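You operate a simulated robot arm through the tools that you are given. There is no shell and no other tool. Be economical: measure what you need, move in short steps, check, and stop when the job is done.

The job below is to be done with a simulated robot arm. You get a single attempt, and the scene is never put back.

JOB
Open the grey drawer of the long table.

The check looks at the end state, three seconds after you hand in, the way a careful person would. Anything else that was tipped, shoved, dropped, spilled or broken makes it a failure.

ROBOT AND FRAMES
A 6-joint arm with a two-finger parallel gripper, fixed in place. Base frame: the origin is at the foot of the arm, x ahead of it, y to its left, z up. Lengths are in cm, angles in degrees, forces in N, time in s.
With the tool pointing down near the work surface it reaches from about 18 to 64 cm from the base axis. Its first joint turns from -66.0 to 66.0 degrees. Payload 2.9 kg.
The TCP is the grasp point between the finger pads, 3 cm short of the fingertips. In the tool frame z runs along the fingers and y along their closing line. The gripper opens to 11 cm. The fingers are 2 cm wide and 1 cm thick; the gripper's body (4.8 by 11.2 cm) begins 5.5 cm behind the TCP.
Orientation is that of the tool frame in the base frame, as a unit quaternion [x, y, z, w]. With the fingers straight down and closing along the base's y, the tool's x points along the base's -x, its y along +y and its z along -z.

CONTROLS
- The arm moves only by the tool move_arm. Its argument "targets" is a list of rows, each an object of numbers (a shift or turn left out is 0, a gripper value left out holds the last): "gripper": the finger opening in cm, from 0 to 11; "tx", "ty", "tz": the shift along the tool's x, y, z in cm; "wx", "wy", "wz": the turn, a rotation vector about the tool's x, y, z in degrees. In form: [{"gripper": .., "tx": .., "ty": .., "tz": .., "wx": .., "wy": .., "wz": ..}, ...]. A call has 1 to 12 rows; each row shifts and turns the commanded pose from where the row before left it, along the tool's axes as they then stand. Each row takes 0.2 s and may step no farther than 5 cm and 8.6 degrees from the row before; otherwise, or with a gripper value out of range, the whole call is refused. A pose out of reach is approached as far as the arm can. The call stops where the force on the tool passes 40 N (or 10 N more than at its start, if that is more) or the arm is blocked; 0.2 s more then pass. Each finger travels about 10.8 cm/s and halts on what it meets, pressing with about 27 N; the grip force reading is that of the motor and also rises with nothing between the fingers. The clock runs only during rows and for 0.2 s after the last one: add rows that do not move to give the fingers time. It gives the time, the measured TCP pose, the force on the tool (base axes), the opening and the grip force at its end, in the units of the frame above (readings bear some noise), and new pictures: "pictures" is both (left out), scene, wrist or none.
- Cameras (640 x 400 px; columns grow to the right, rows downward): "scene" is fixed at [7.9, 43.28, 138.51]; the picture's right is [-0.74, -0.67, 0.00], its down [-0.37, 0.41, -0.83] and it looks along [0.56, -0.62, -0.55] (base axes); focal length 310 px, centre (320, 200). "wrist" rides on the gripper at [-3.6, 0, -5.7] in the tool frame; the picture's right is [0.00, -1.00, 0.00], its down [0.97, 0.00, -0.24] and it looks along [0.24, 0.00, 0.97] (tool axes); focal length 218 px, centre (320, 200).
- probe_pixels(camera, pixels): for up to 12 pixels [column, row] of the newest picture of that camera ("zoom" is the newest enlarged one), the place [x, y, z] in the base frame of the surface seen there, good to about 0.2 cm. It takes no simulated time.
- inspect(camera, box): a new picture of the part [left, top, right, bottom] of that camera's present view, enlarged. It takes no simulated time.
- hand_in(): hands the job in; it is judged then, once.

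Work in short steps. Measure before you move; look again where a grasp or a placing could have gone wrong, and mend it. You have 60 turns and 120 pictures in all, those below and enlarged ones among them. Open the gripper and draw the arm clear of the work before you hand the job in, unless the task says otherwise; then end with one line.

The tools are called after "Request:" as name(argument=value, ...) on one line, values as JSON. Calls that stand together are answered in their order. move_arm: Moves the arm, as the interface text tells. Its arguments: {"type":"object","properties":{"targets":{"type":"array","items":{"type":"object","properties":{"gripper":{"type":"number"},"tx":{"type":"number"},"ty":{"type":"number"},"tz":{"type":"number"},"wx":{"type":"number"},"wy":{"type":"number"},"wz":{"type":"number"}}}},"pictures":{"type":"string","enum":["both","scene","wrist","none"]}},"required":["targets"]} The other tools are called the same way: probe_pixels (camera, pixels) gives the place of the surface under pixels of a picture; inspect (camera, box) takes an enlarged picture of a part of a camera's view; hand_in () hands the job in.

At the start:

```text
clock: 0.0
ee_pos: [45.66, -11.75, 91.89]
ee_rot: [-0.001, 1.0, 0.001, 0.0]
ft_force: [-0.6, -0.4, 0.1]
grip_width: 10.99
grasp_force: 0.1
```

scene: 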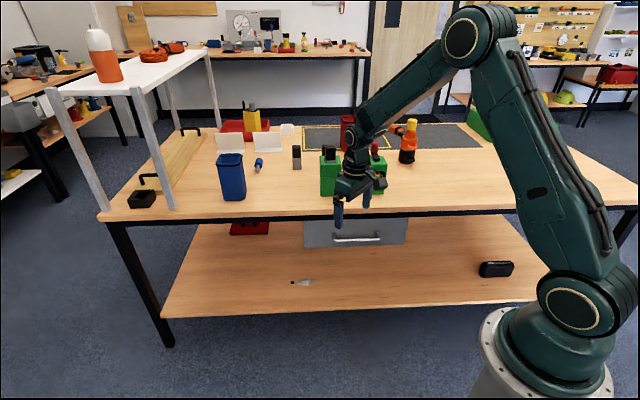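
wrist: 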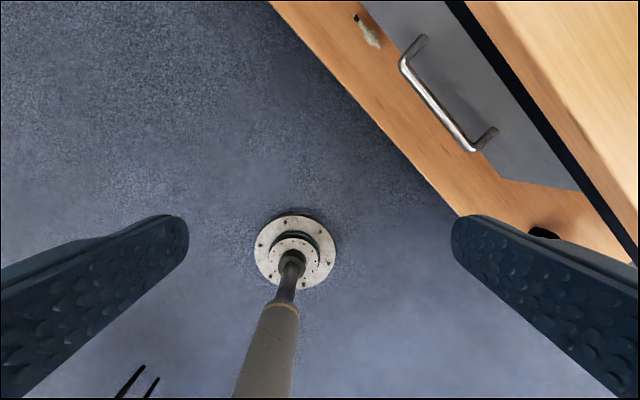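

The grey drawer front with its bar handle is at about (357,239) in the scene picture. I'll enlarge it and measure the handle.

Request:
inspect(camera="scene", box=[280, 180, 440, 280])

Request:
probe_pixels(camera="wrist", pixels=[[404, 62], [440, 105], [474, 148], [423, 38], [495, 130], [440, 60], [395, 15], [560, 180], [480, 45], [500, 20], [370, 40], [560, 60]])

Request:
probe_pixels(camera="scene", pixels=[[333, 239], [357, 239], [381, 236], [310, 230], [400, 225], [310, 245], [403, 243], [310, 212], [420, 206], [300, 282], [380, 210], [200, 213]])

```text
4.00 times, centred on (360, 230) of scene
```

zoom: 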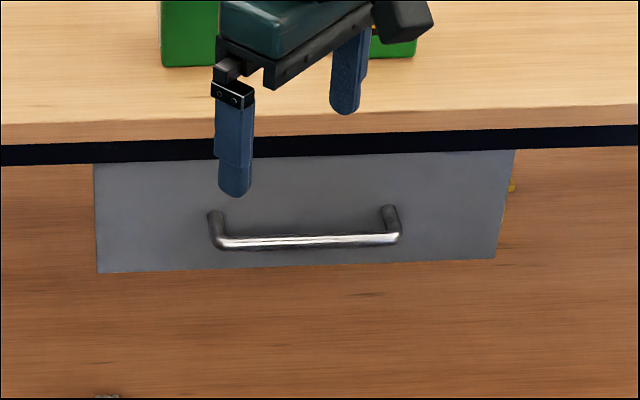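

```text
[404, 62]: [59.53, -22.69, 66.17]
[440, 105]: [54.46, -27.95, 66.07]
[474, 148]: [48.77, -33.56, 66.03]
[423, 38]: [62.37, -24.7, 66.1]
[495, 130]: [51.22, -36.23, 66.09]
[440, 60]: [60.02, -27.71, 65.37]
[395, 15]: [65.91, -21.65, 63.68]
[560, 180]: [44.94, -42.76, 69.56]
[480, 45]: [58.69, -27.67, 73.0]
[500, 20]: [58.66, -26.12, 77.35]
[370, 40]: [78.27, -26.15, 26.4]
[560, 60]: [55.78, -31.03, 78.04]
```

```text
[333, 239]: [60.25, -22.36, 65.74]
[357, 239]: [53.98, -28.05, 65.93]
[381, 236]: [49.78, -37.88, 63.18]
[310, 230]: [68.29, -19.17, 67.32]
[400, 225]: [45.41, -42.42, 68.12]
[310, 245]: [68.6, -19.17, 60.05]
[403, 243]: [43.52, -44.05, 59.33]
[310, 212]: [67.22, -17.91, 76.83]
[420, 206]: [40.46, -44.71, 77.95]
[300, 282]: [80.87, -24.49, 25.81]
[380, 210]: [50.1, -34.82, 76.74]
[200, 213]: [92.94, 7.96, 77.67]
```

The bar handle runs from about (60.2,-22.4) to (49.2,-33.6) at z≈65.7. It lies at 45°, stands about 3.7 cm off the front and about 2 cm beyond the table edge. I'll turn the tool to the drawer's normal and tilt it 45°, still high and clear of the table.

Request:
move_arm(targets=[{"wz": -7.5, "gripper": 5}, {"wz": -7.5}, {"wz": -7.5}, {"wz": -7.5}, {"wz": -7.5}, {"wz": -7.5}, {"wx": 7.5}, {"wx": 7.5}, {"wx": 7.5}, {"wx": 7.5}, {"wx": 7.5}, {"wx": 7.5}])

```text
clock: 2.6
ee_pos: [45.57, -11.65, 91.96]
ee_rot: [-0.354, 0.853, -0.354, 0.147]
ft_force: [-0.2, -0.9, 0.1]
grip_width: 5.0
grasp_force: 0.1
```

scene: 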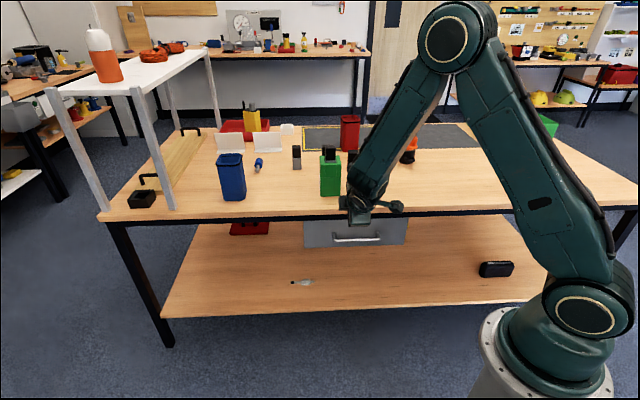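
wrist: 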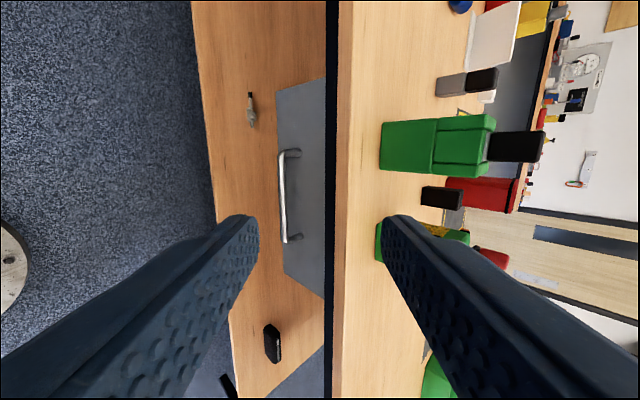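

Orientation is as wanted. I'll re-measure the bar, the front and the table's lower edge from this nearer view.

Request:
probe_pixels(camera="wrist", pixels=[[280, 165], [283, 195], [286, 235], [281, 195], [286, 195], [310, 195], [310, 120], [326, 195], [334, 195], [338, 195], [345, 195], [292, 152]])

Request:
inspect(camera="wrist", box=[240, 120, 368, 250])

```text
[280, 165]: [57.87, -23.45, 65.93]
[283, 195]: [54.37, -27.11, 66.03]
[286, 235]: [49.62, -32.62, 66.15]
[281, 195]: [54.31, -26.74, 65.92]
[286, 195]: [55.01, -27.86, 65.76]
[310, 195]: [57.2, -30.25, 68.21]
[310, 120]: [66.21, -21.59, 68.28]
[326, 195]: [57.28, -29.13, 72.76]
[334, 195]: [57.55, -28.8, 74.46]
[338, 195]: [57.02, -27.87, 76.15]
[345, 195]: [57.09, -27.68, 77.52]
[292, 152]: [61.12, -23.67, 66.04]
```

```text
3.08 times, centred on (304, 185) of wrist
```

zoom: 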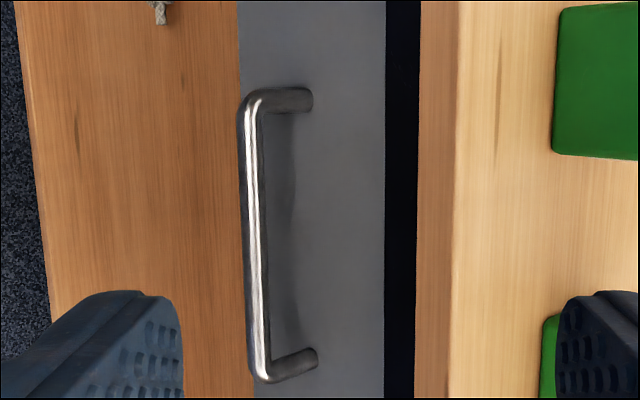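

The bar centre is about (54.35,-27.65,65.5). I'll move laterally first, then advance to about 12 cm short of the grasp.

Request:
move_arm(targets=[{"tx": 2.5, "ty": 3.2, "gripper": 4}, {"tx": 2.6, "ty": 3.13}, {"tz": 3.5}, {"tz": 3.5}, {"tz": 3.5}, {"tz": 3.5}, {"tz": 3.8}, {}])

```text
clock: 4.4
ee_pos: [47.81, -21.04, 74.81]
ee_rot: [-0.354, 0.853, -0.354, 0.147]
ft_force: [0.7, 1.0, -0.3]
grip_width: 4.01
grasp_force: 0.0
```

scene: 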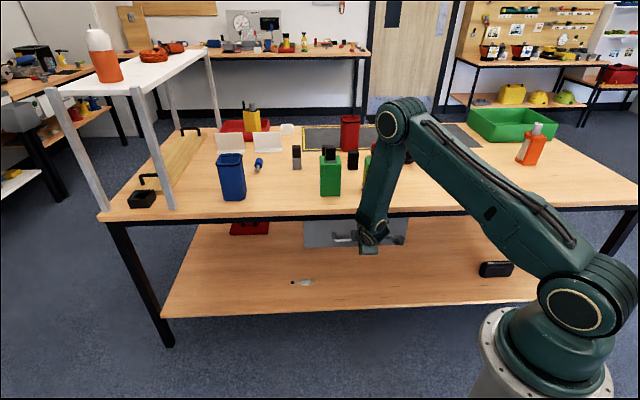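
wrist: 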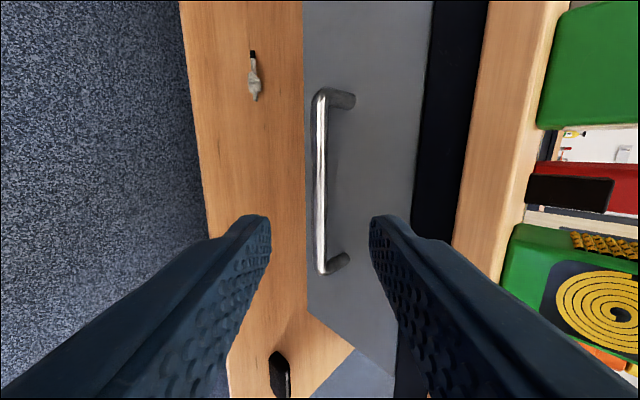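

The bar is centred between the fingers (column 320). Advancing 11.9 cm along the tool, in small steps.

Request:
move_arm(targets=[{"tz": 3}, {"tz": 3}, {"tz": 2.5}, {"tz": 2}, {"tz": 1.4}, {}])

```text
clock: 5.8
ee_pos: [53.71, -27.0, 66.31]
ee_rot: [-0.354, 0.854, -0.353, 0.146]
ft_force: [-0.3, -0.7, 0.4]
grip_width: 3.98
grasp_force: 0.1
```

scene: 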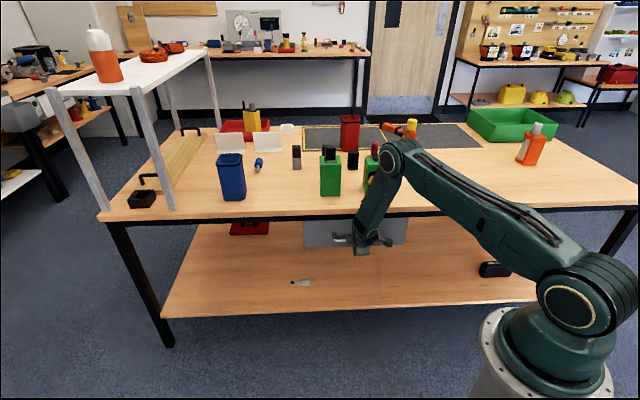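
wrist: 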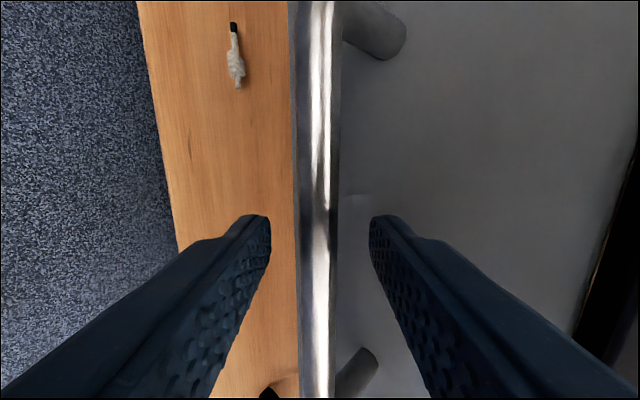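

The bar lies between the fingers with no contact force, so I close on it.

Request:
move_arm(targets=[{"gripper": 0}, {}, {}], pictures="wrist")

```text
clock: 6.6
ee_pos: [53.69, -27.03, 66.34]
ee_rot: [-0.353, 0.854, -0.353, 0.146]
ft_force: [1.4, -0.2, -6.4]
grip_width: 1.37
grasp_force: 45.3
```

wrist: 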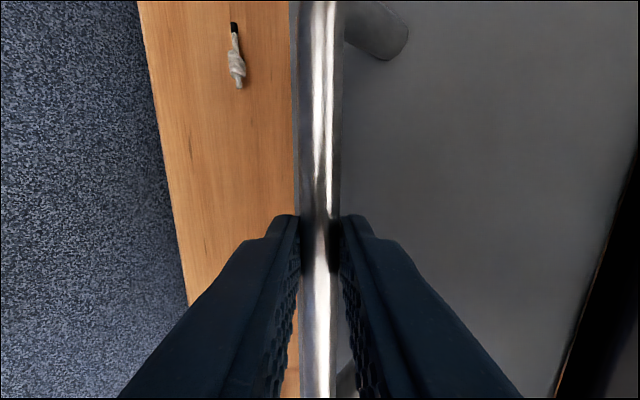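

Bar gripped (width 1.37). Pull out horizontally along the drawer normal (equal +ty and −tz), 4 cm to begin.

Request:
move_arm(targets=[{"ty": 0.707, "tz": -0.707}, {"ty": 0.707, "tz": -0.707}, {"ty": 0.707, "tz": -0.707}, {"ty": 0.707, "tz": -0.707}, {}])

```text
clock: 7.8
ee_pos: [50.78, -24.22, 66.47]
ee_rot: [-0.353, 0.854, -0.352, 0.147]
ft_force: [-1.7, -1.5, -9.2]
grip_width: 1.35
grasp_force: 45.5
```

scene: 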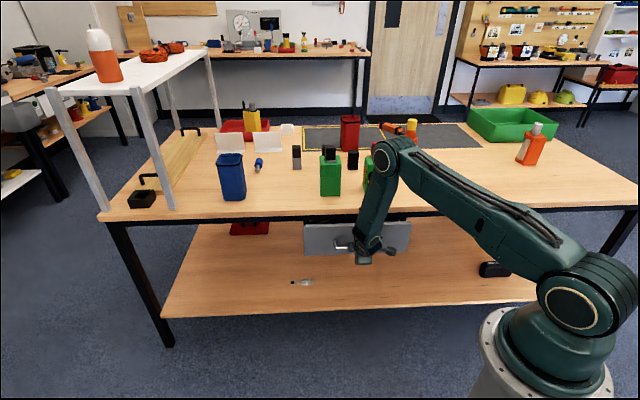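
wrist: 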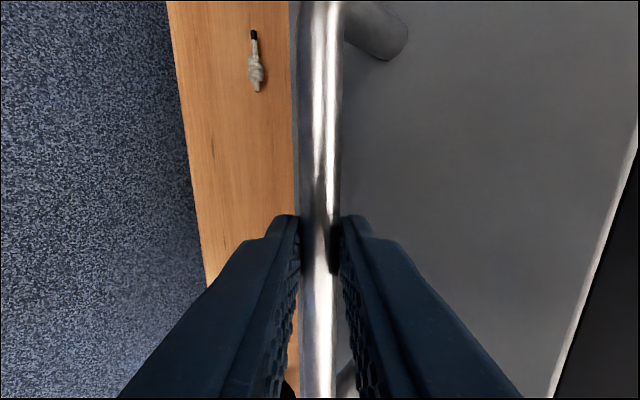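

The drawer follows easily with little force. I go on 8 cm.

Request:
move_arm(targets=[{"ty": 0.707, "tz": -0.707}, {"ty": 0.707, "tz": -0.707}, {"ty": 0.707, "tz": -0.707}, {"ty": 0.707, "tz": -0.707}, {"ty": 0.707, "tz": -0.707}, {"ty": 0.707, "tz": -0.707}, {"ty": 0.707, "tz": -0.707}, {"ty": 0.707, "tz": -0.707}, {}])

```text
clock: 9.8
ee_pos: [45.13, -18.52, 66.41]
ee_rot: [-0.354, 0.854, -0.353, 0.147]
ft_force: [-2.7, -3.1, -4.1]
grip_width: 1.36
grasp_force: 45.3
```

scene: 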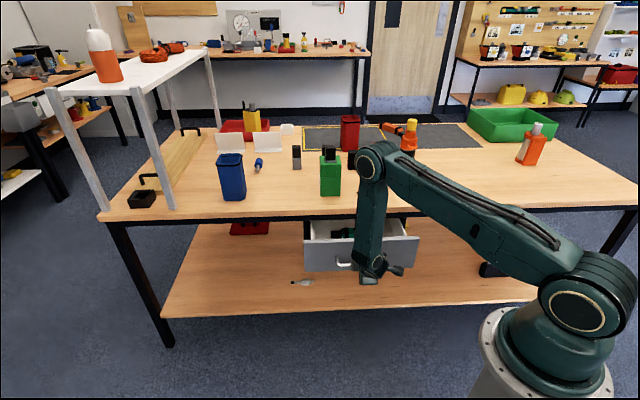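
wrist: 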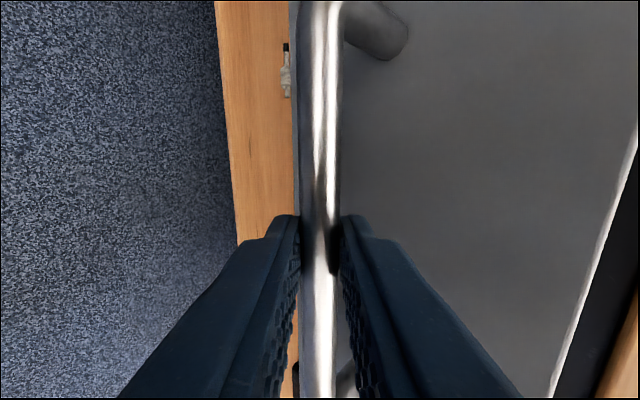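

The drawer is 12 cm out and still runs freely. Another 6 cm.

Request:
move_arm(targets=[{"ty": 0.707, "tz": -0.707}, {"ty": 0.707, "tz": -0.707}, {"ty": 0.707, "tz": -0.707}, {"ty": 0.707, "tz": -0.707}, {"ty": 0.707, "tz": -0.707}, {"ty": 0.707, "tz": -0.707}, {}])

```text
clock: 11.4
ee_pos: [40.79, -14.19, 66.39]
ee_rot: [-0.354, 0.853, -0.354, 0.147]
ft_force: [-2.3, -4.0, -4.7]
grip_width: 1.35
grasp_force: 44.7
```

scene: 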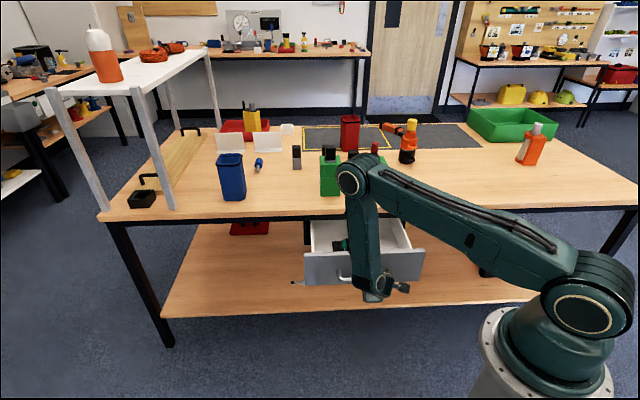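
wrist: 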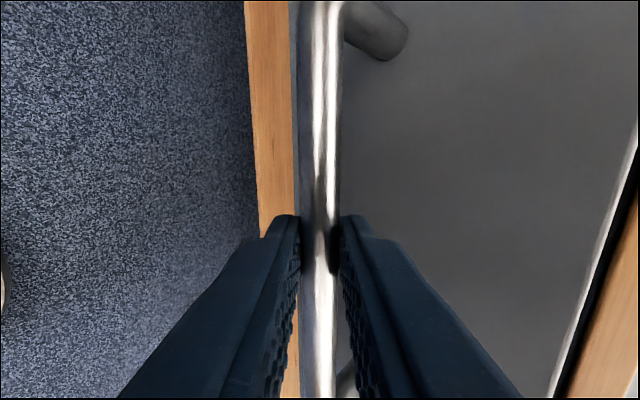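

18 cm out, pull force still only about 4 N. Continue gently 5 cm, watching for the stop.

Request:
move_arm(targets=[{"ty": 0.707, "tz": -0.707}, {"ty": 0.707, "tz": -0.707}, {"ty": 0.707, "tz": -0.707}, {"ty": 0.707, "tz": -0.707}, {"ty": 0.707, "tz": -0.707}, {}])

```text
clock: 12.8
ee_pos: [37.33, -10.56, 66.34]
ee_rot: [-0.354, 0.853, -0.354, 0.146]
ft_force: [-2.5, -3.5, 2.3]
grip_width: 1.36
grasp_force: 45.3
```

scene: 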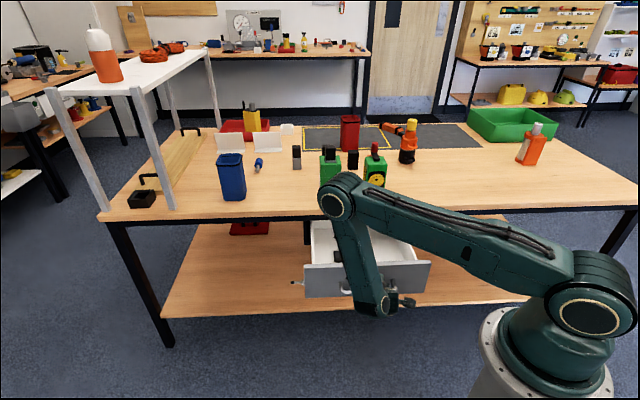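
wrist: 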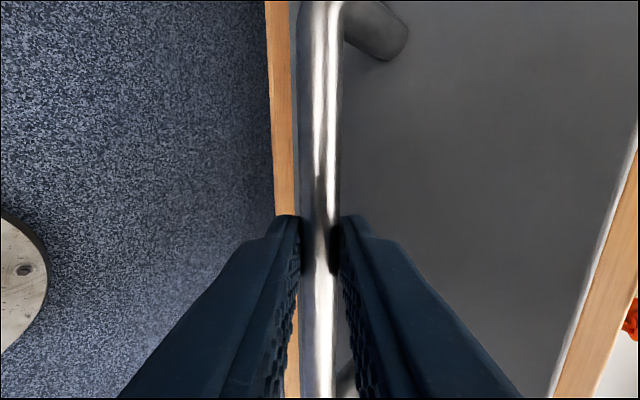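

23 cm out. I'll look into the drawer to see how much of it is still inside the table.

Request:
inspect(camera="scene", box=[270, 190, 450, 310])

```text
3.33 times, centred on (360, 250) of scene
```

zoom: 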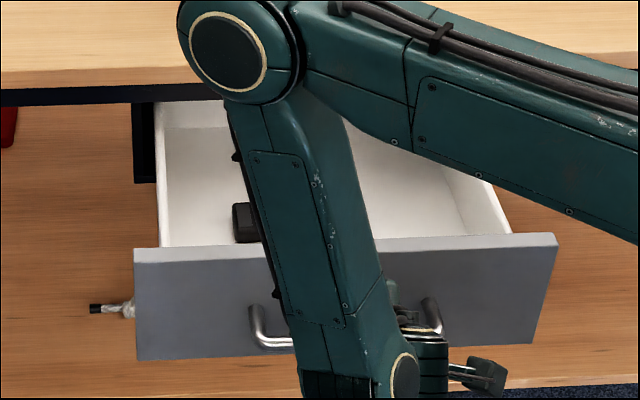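

The back wall of the drawer seems just in view under the table edge, so it is nearly out. A few more careful cm to find the stop.

Request:
move_arm(targets=[{"ty": 0.5, "tz": -0.5}, {"ty": 0.5, "tz": -0.5}, {"ty": 0.5, "tz": -0.5}, {"ty": 0.5, "tz": -0.5}, {}])

```text
clock: 14.0
ee_pos: [35.35, -8.67, 66.37]
ee_rot: [-0.354, 0.854, -0.353, 0.146]
ft_force: [-2.2, -4.8, 6.0]
grip_width: 1.36
grasp_force: 45.5
```

scene: 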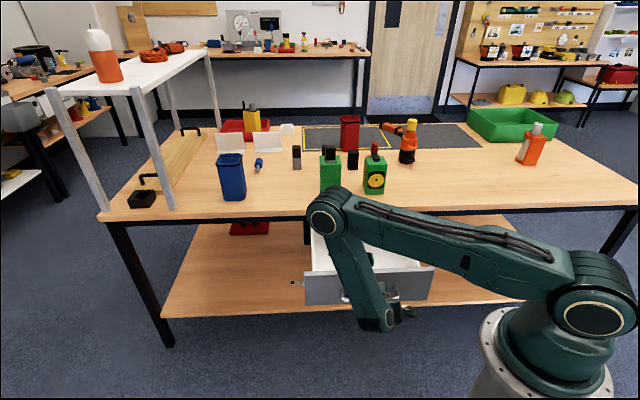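
wrist: 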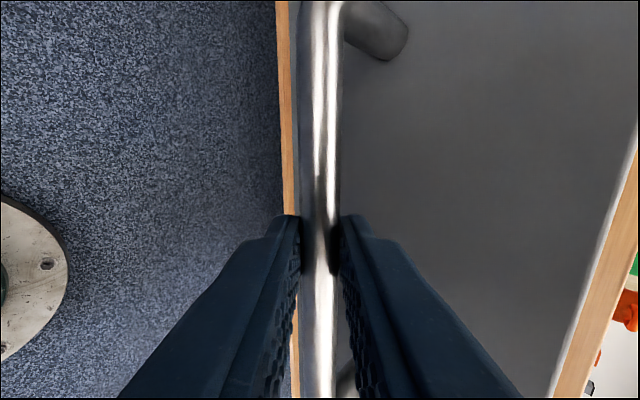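

26 cm out. I'll measure the drawer interior to judge how much remains before going on.

Request:
inspect(camera="scene", box=[290, 190, 450, 310])

Request:
probe_pixels(camera="scene", pixels=[[316, 222], [316, 232], [318, 240], [320, 255], [312, 240], [311, 270], [325, 265], [316, 226], [400, 255], [430, 268]])

```text
3.33 times, centred on (370, 250) of scene
```

zoom: 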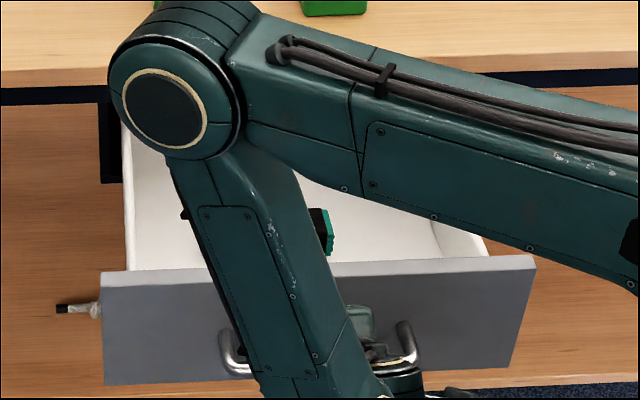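

```text
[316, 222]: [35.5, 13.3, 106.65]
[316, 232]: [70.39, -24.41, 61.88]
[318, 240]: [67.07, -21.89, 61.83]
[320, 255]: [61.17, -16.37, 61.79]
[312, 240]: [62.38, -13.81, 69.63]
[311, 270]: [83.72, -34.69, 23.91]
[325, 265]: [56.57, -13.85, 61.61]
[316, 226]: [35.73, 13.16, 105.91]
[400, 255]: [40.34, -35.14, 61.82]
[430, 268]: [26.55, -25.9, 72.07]
```

The drawer floor reaches at least 31 cm back from the front, so there's engagement left. Three more slow cm.

Request:
move_arm(targets=[{"ty": 0.4, "tz": -0.4}, {"ty": 0.4, "tz": -0.4}, {"ty": 0.4, "tz": -0.4}, {"ty": 0.4, "tz": -0.4}, {"ty": 0.4, "tz": -0.4}, {}])

```text
clock: 14.4
ee_pos: [35.18, -8.46, 66.42]
ee_rot: [-0.351, 0.853, -0.357, 0.148]
ft_force: [5.5, -8.2, -6.6]
grip_width: 1.36
grasp_force: 44.8
stopped in row 2: the force on the tool passed its limit (the readings are from after the stop); the commanded pose is now the measured one
```

scene: 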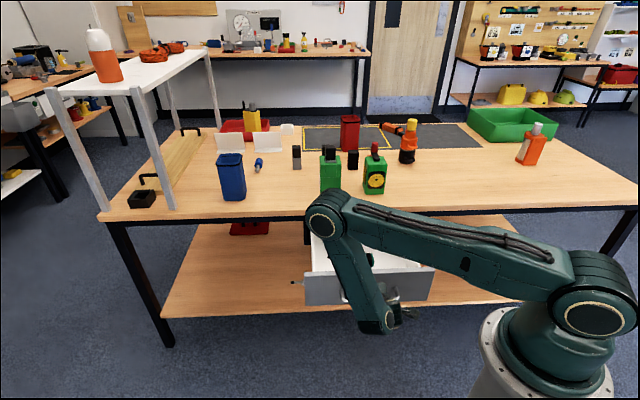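
wrist: 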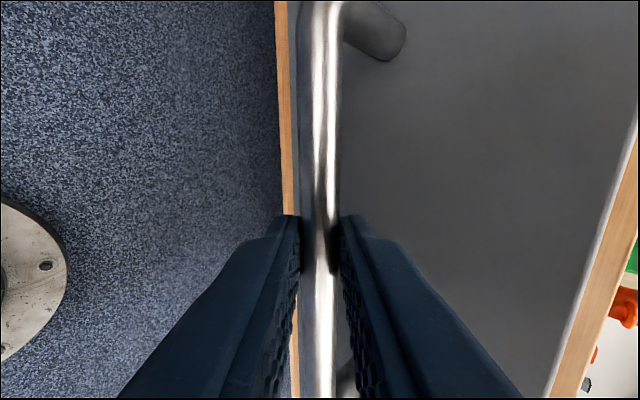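

The force limit marks the drawer's end stop at about 26 cm. I'll release, letting the fingers open fully clear of the bar.

Request:
move_arm(targets=[{"gripper": 3.8}, {}, {}], pictures="wrist")

```text
clock: 15.2
ee_pos: [35.21, -8.41, 66.4]
ee_rot: [-0.352, 0.853, -0.357, 0.148]
ft_force: [0.1, 0.6, -0.8]
grip_width: 3.78
grasp_force: 0.0
```

wrist: 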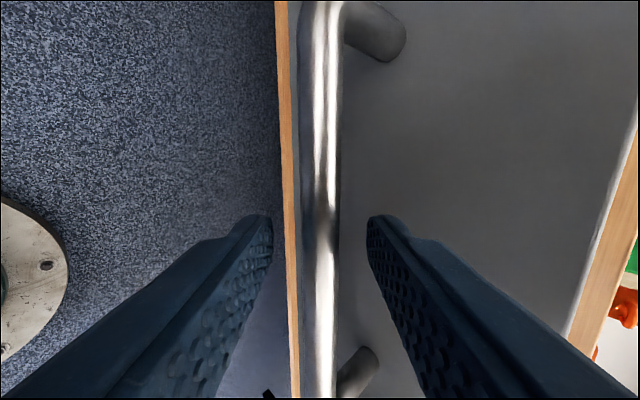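

Both fingers are free of the bar (column 320). Backing straight off along the tool.

Request:
move_arm(targets=[{"tz": -1}, {"tz": -1.5}, {"tz": -2}, {"tz": -2}, {"tz": -2}, {}])

```text
clock: 16.6
ee_pos: [30.92, -4.11, 72.42]
ee_rot: [-0.352, 0.853, -0.357, 0.148]
ft_force: [1.5, -1.1, -0.8]
grip_width: 3.79
grasp_force: 0.0
```

scene: 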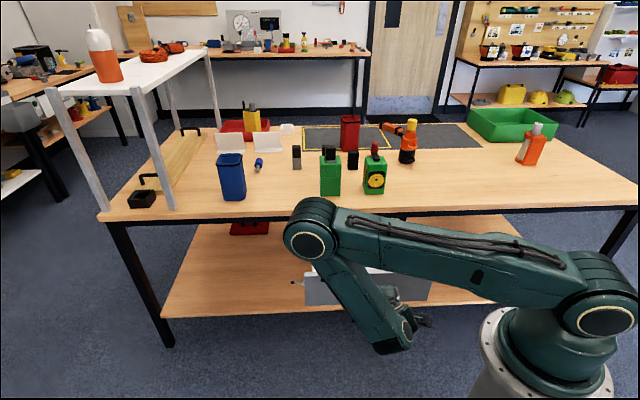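
wrist: 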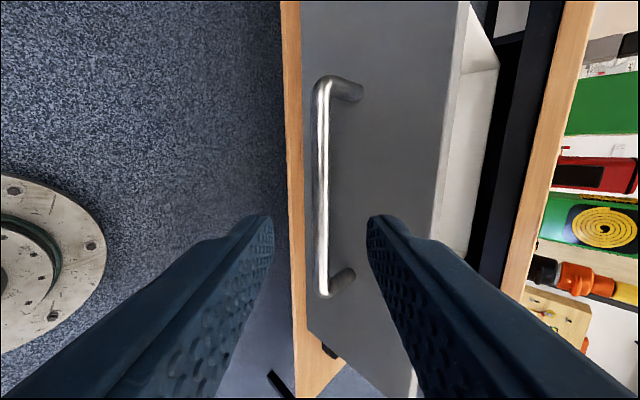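

The fingers are clear of the handle. Now straight up (equal −ty and −tz), about 17 cm.

Request:
move_arm(targets=[{"ty": -1.5, "tz": -1.5}, {"ty": -1.5, "tz": -1.5}, {"ty": -1.5, "tz": -1.5}, {"ty": -1.5, "tz": -1.5}, {"ty": -1.5, "tz": -1.5}, {"ty": -1.5, "tz": -1.5}, {"ty": -1.5, "tz": -1.5}, {"ty": -1.5, "tz": -1.5}, {}])

```text
clock: 18.6
ee_pos: [34.61, -3.04, 87.75]
ee_rot: [-0.353, 0.853, -0.356, 0.146]
ft_force: [-0.2, 0.1, -0.1]
grip_width: 3.8
grasp_force: 0.0
out of reach, approached as far as the arm can: row 3, 4, 5, 6, 7, 8
```

scene: 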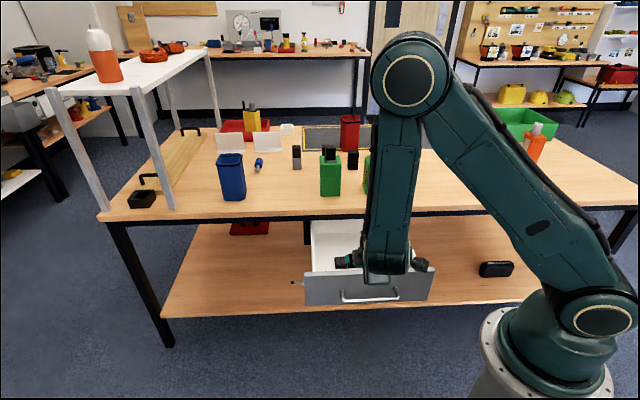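
wrist: 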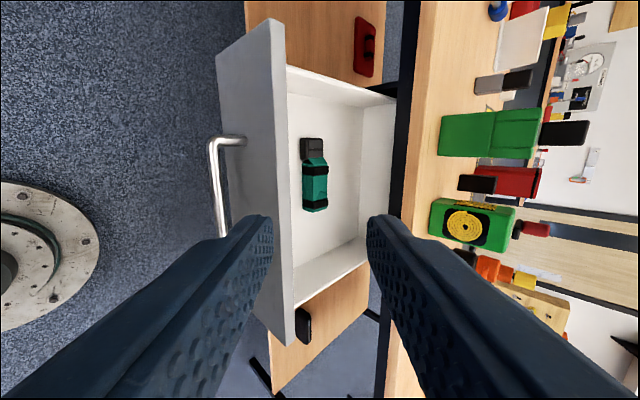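

The wrist picture shows the drawer fully open with its bottle lying in it. The table objects are where they were, and the arm is clear above and free of contact. Handing in.

Request:
hand_in()

```text
The job is handed in.
```

The grey drawer is open about 26 cm, out to its end stop. The handle is released, the arm is drawn clear, and the last pictures show nothing else moved.
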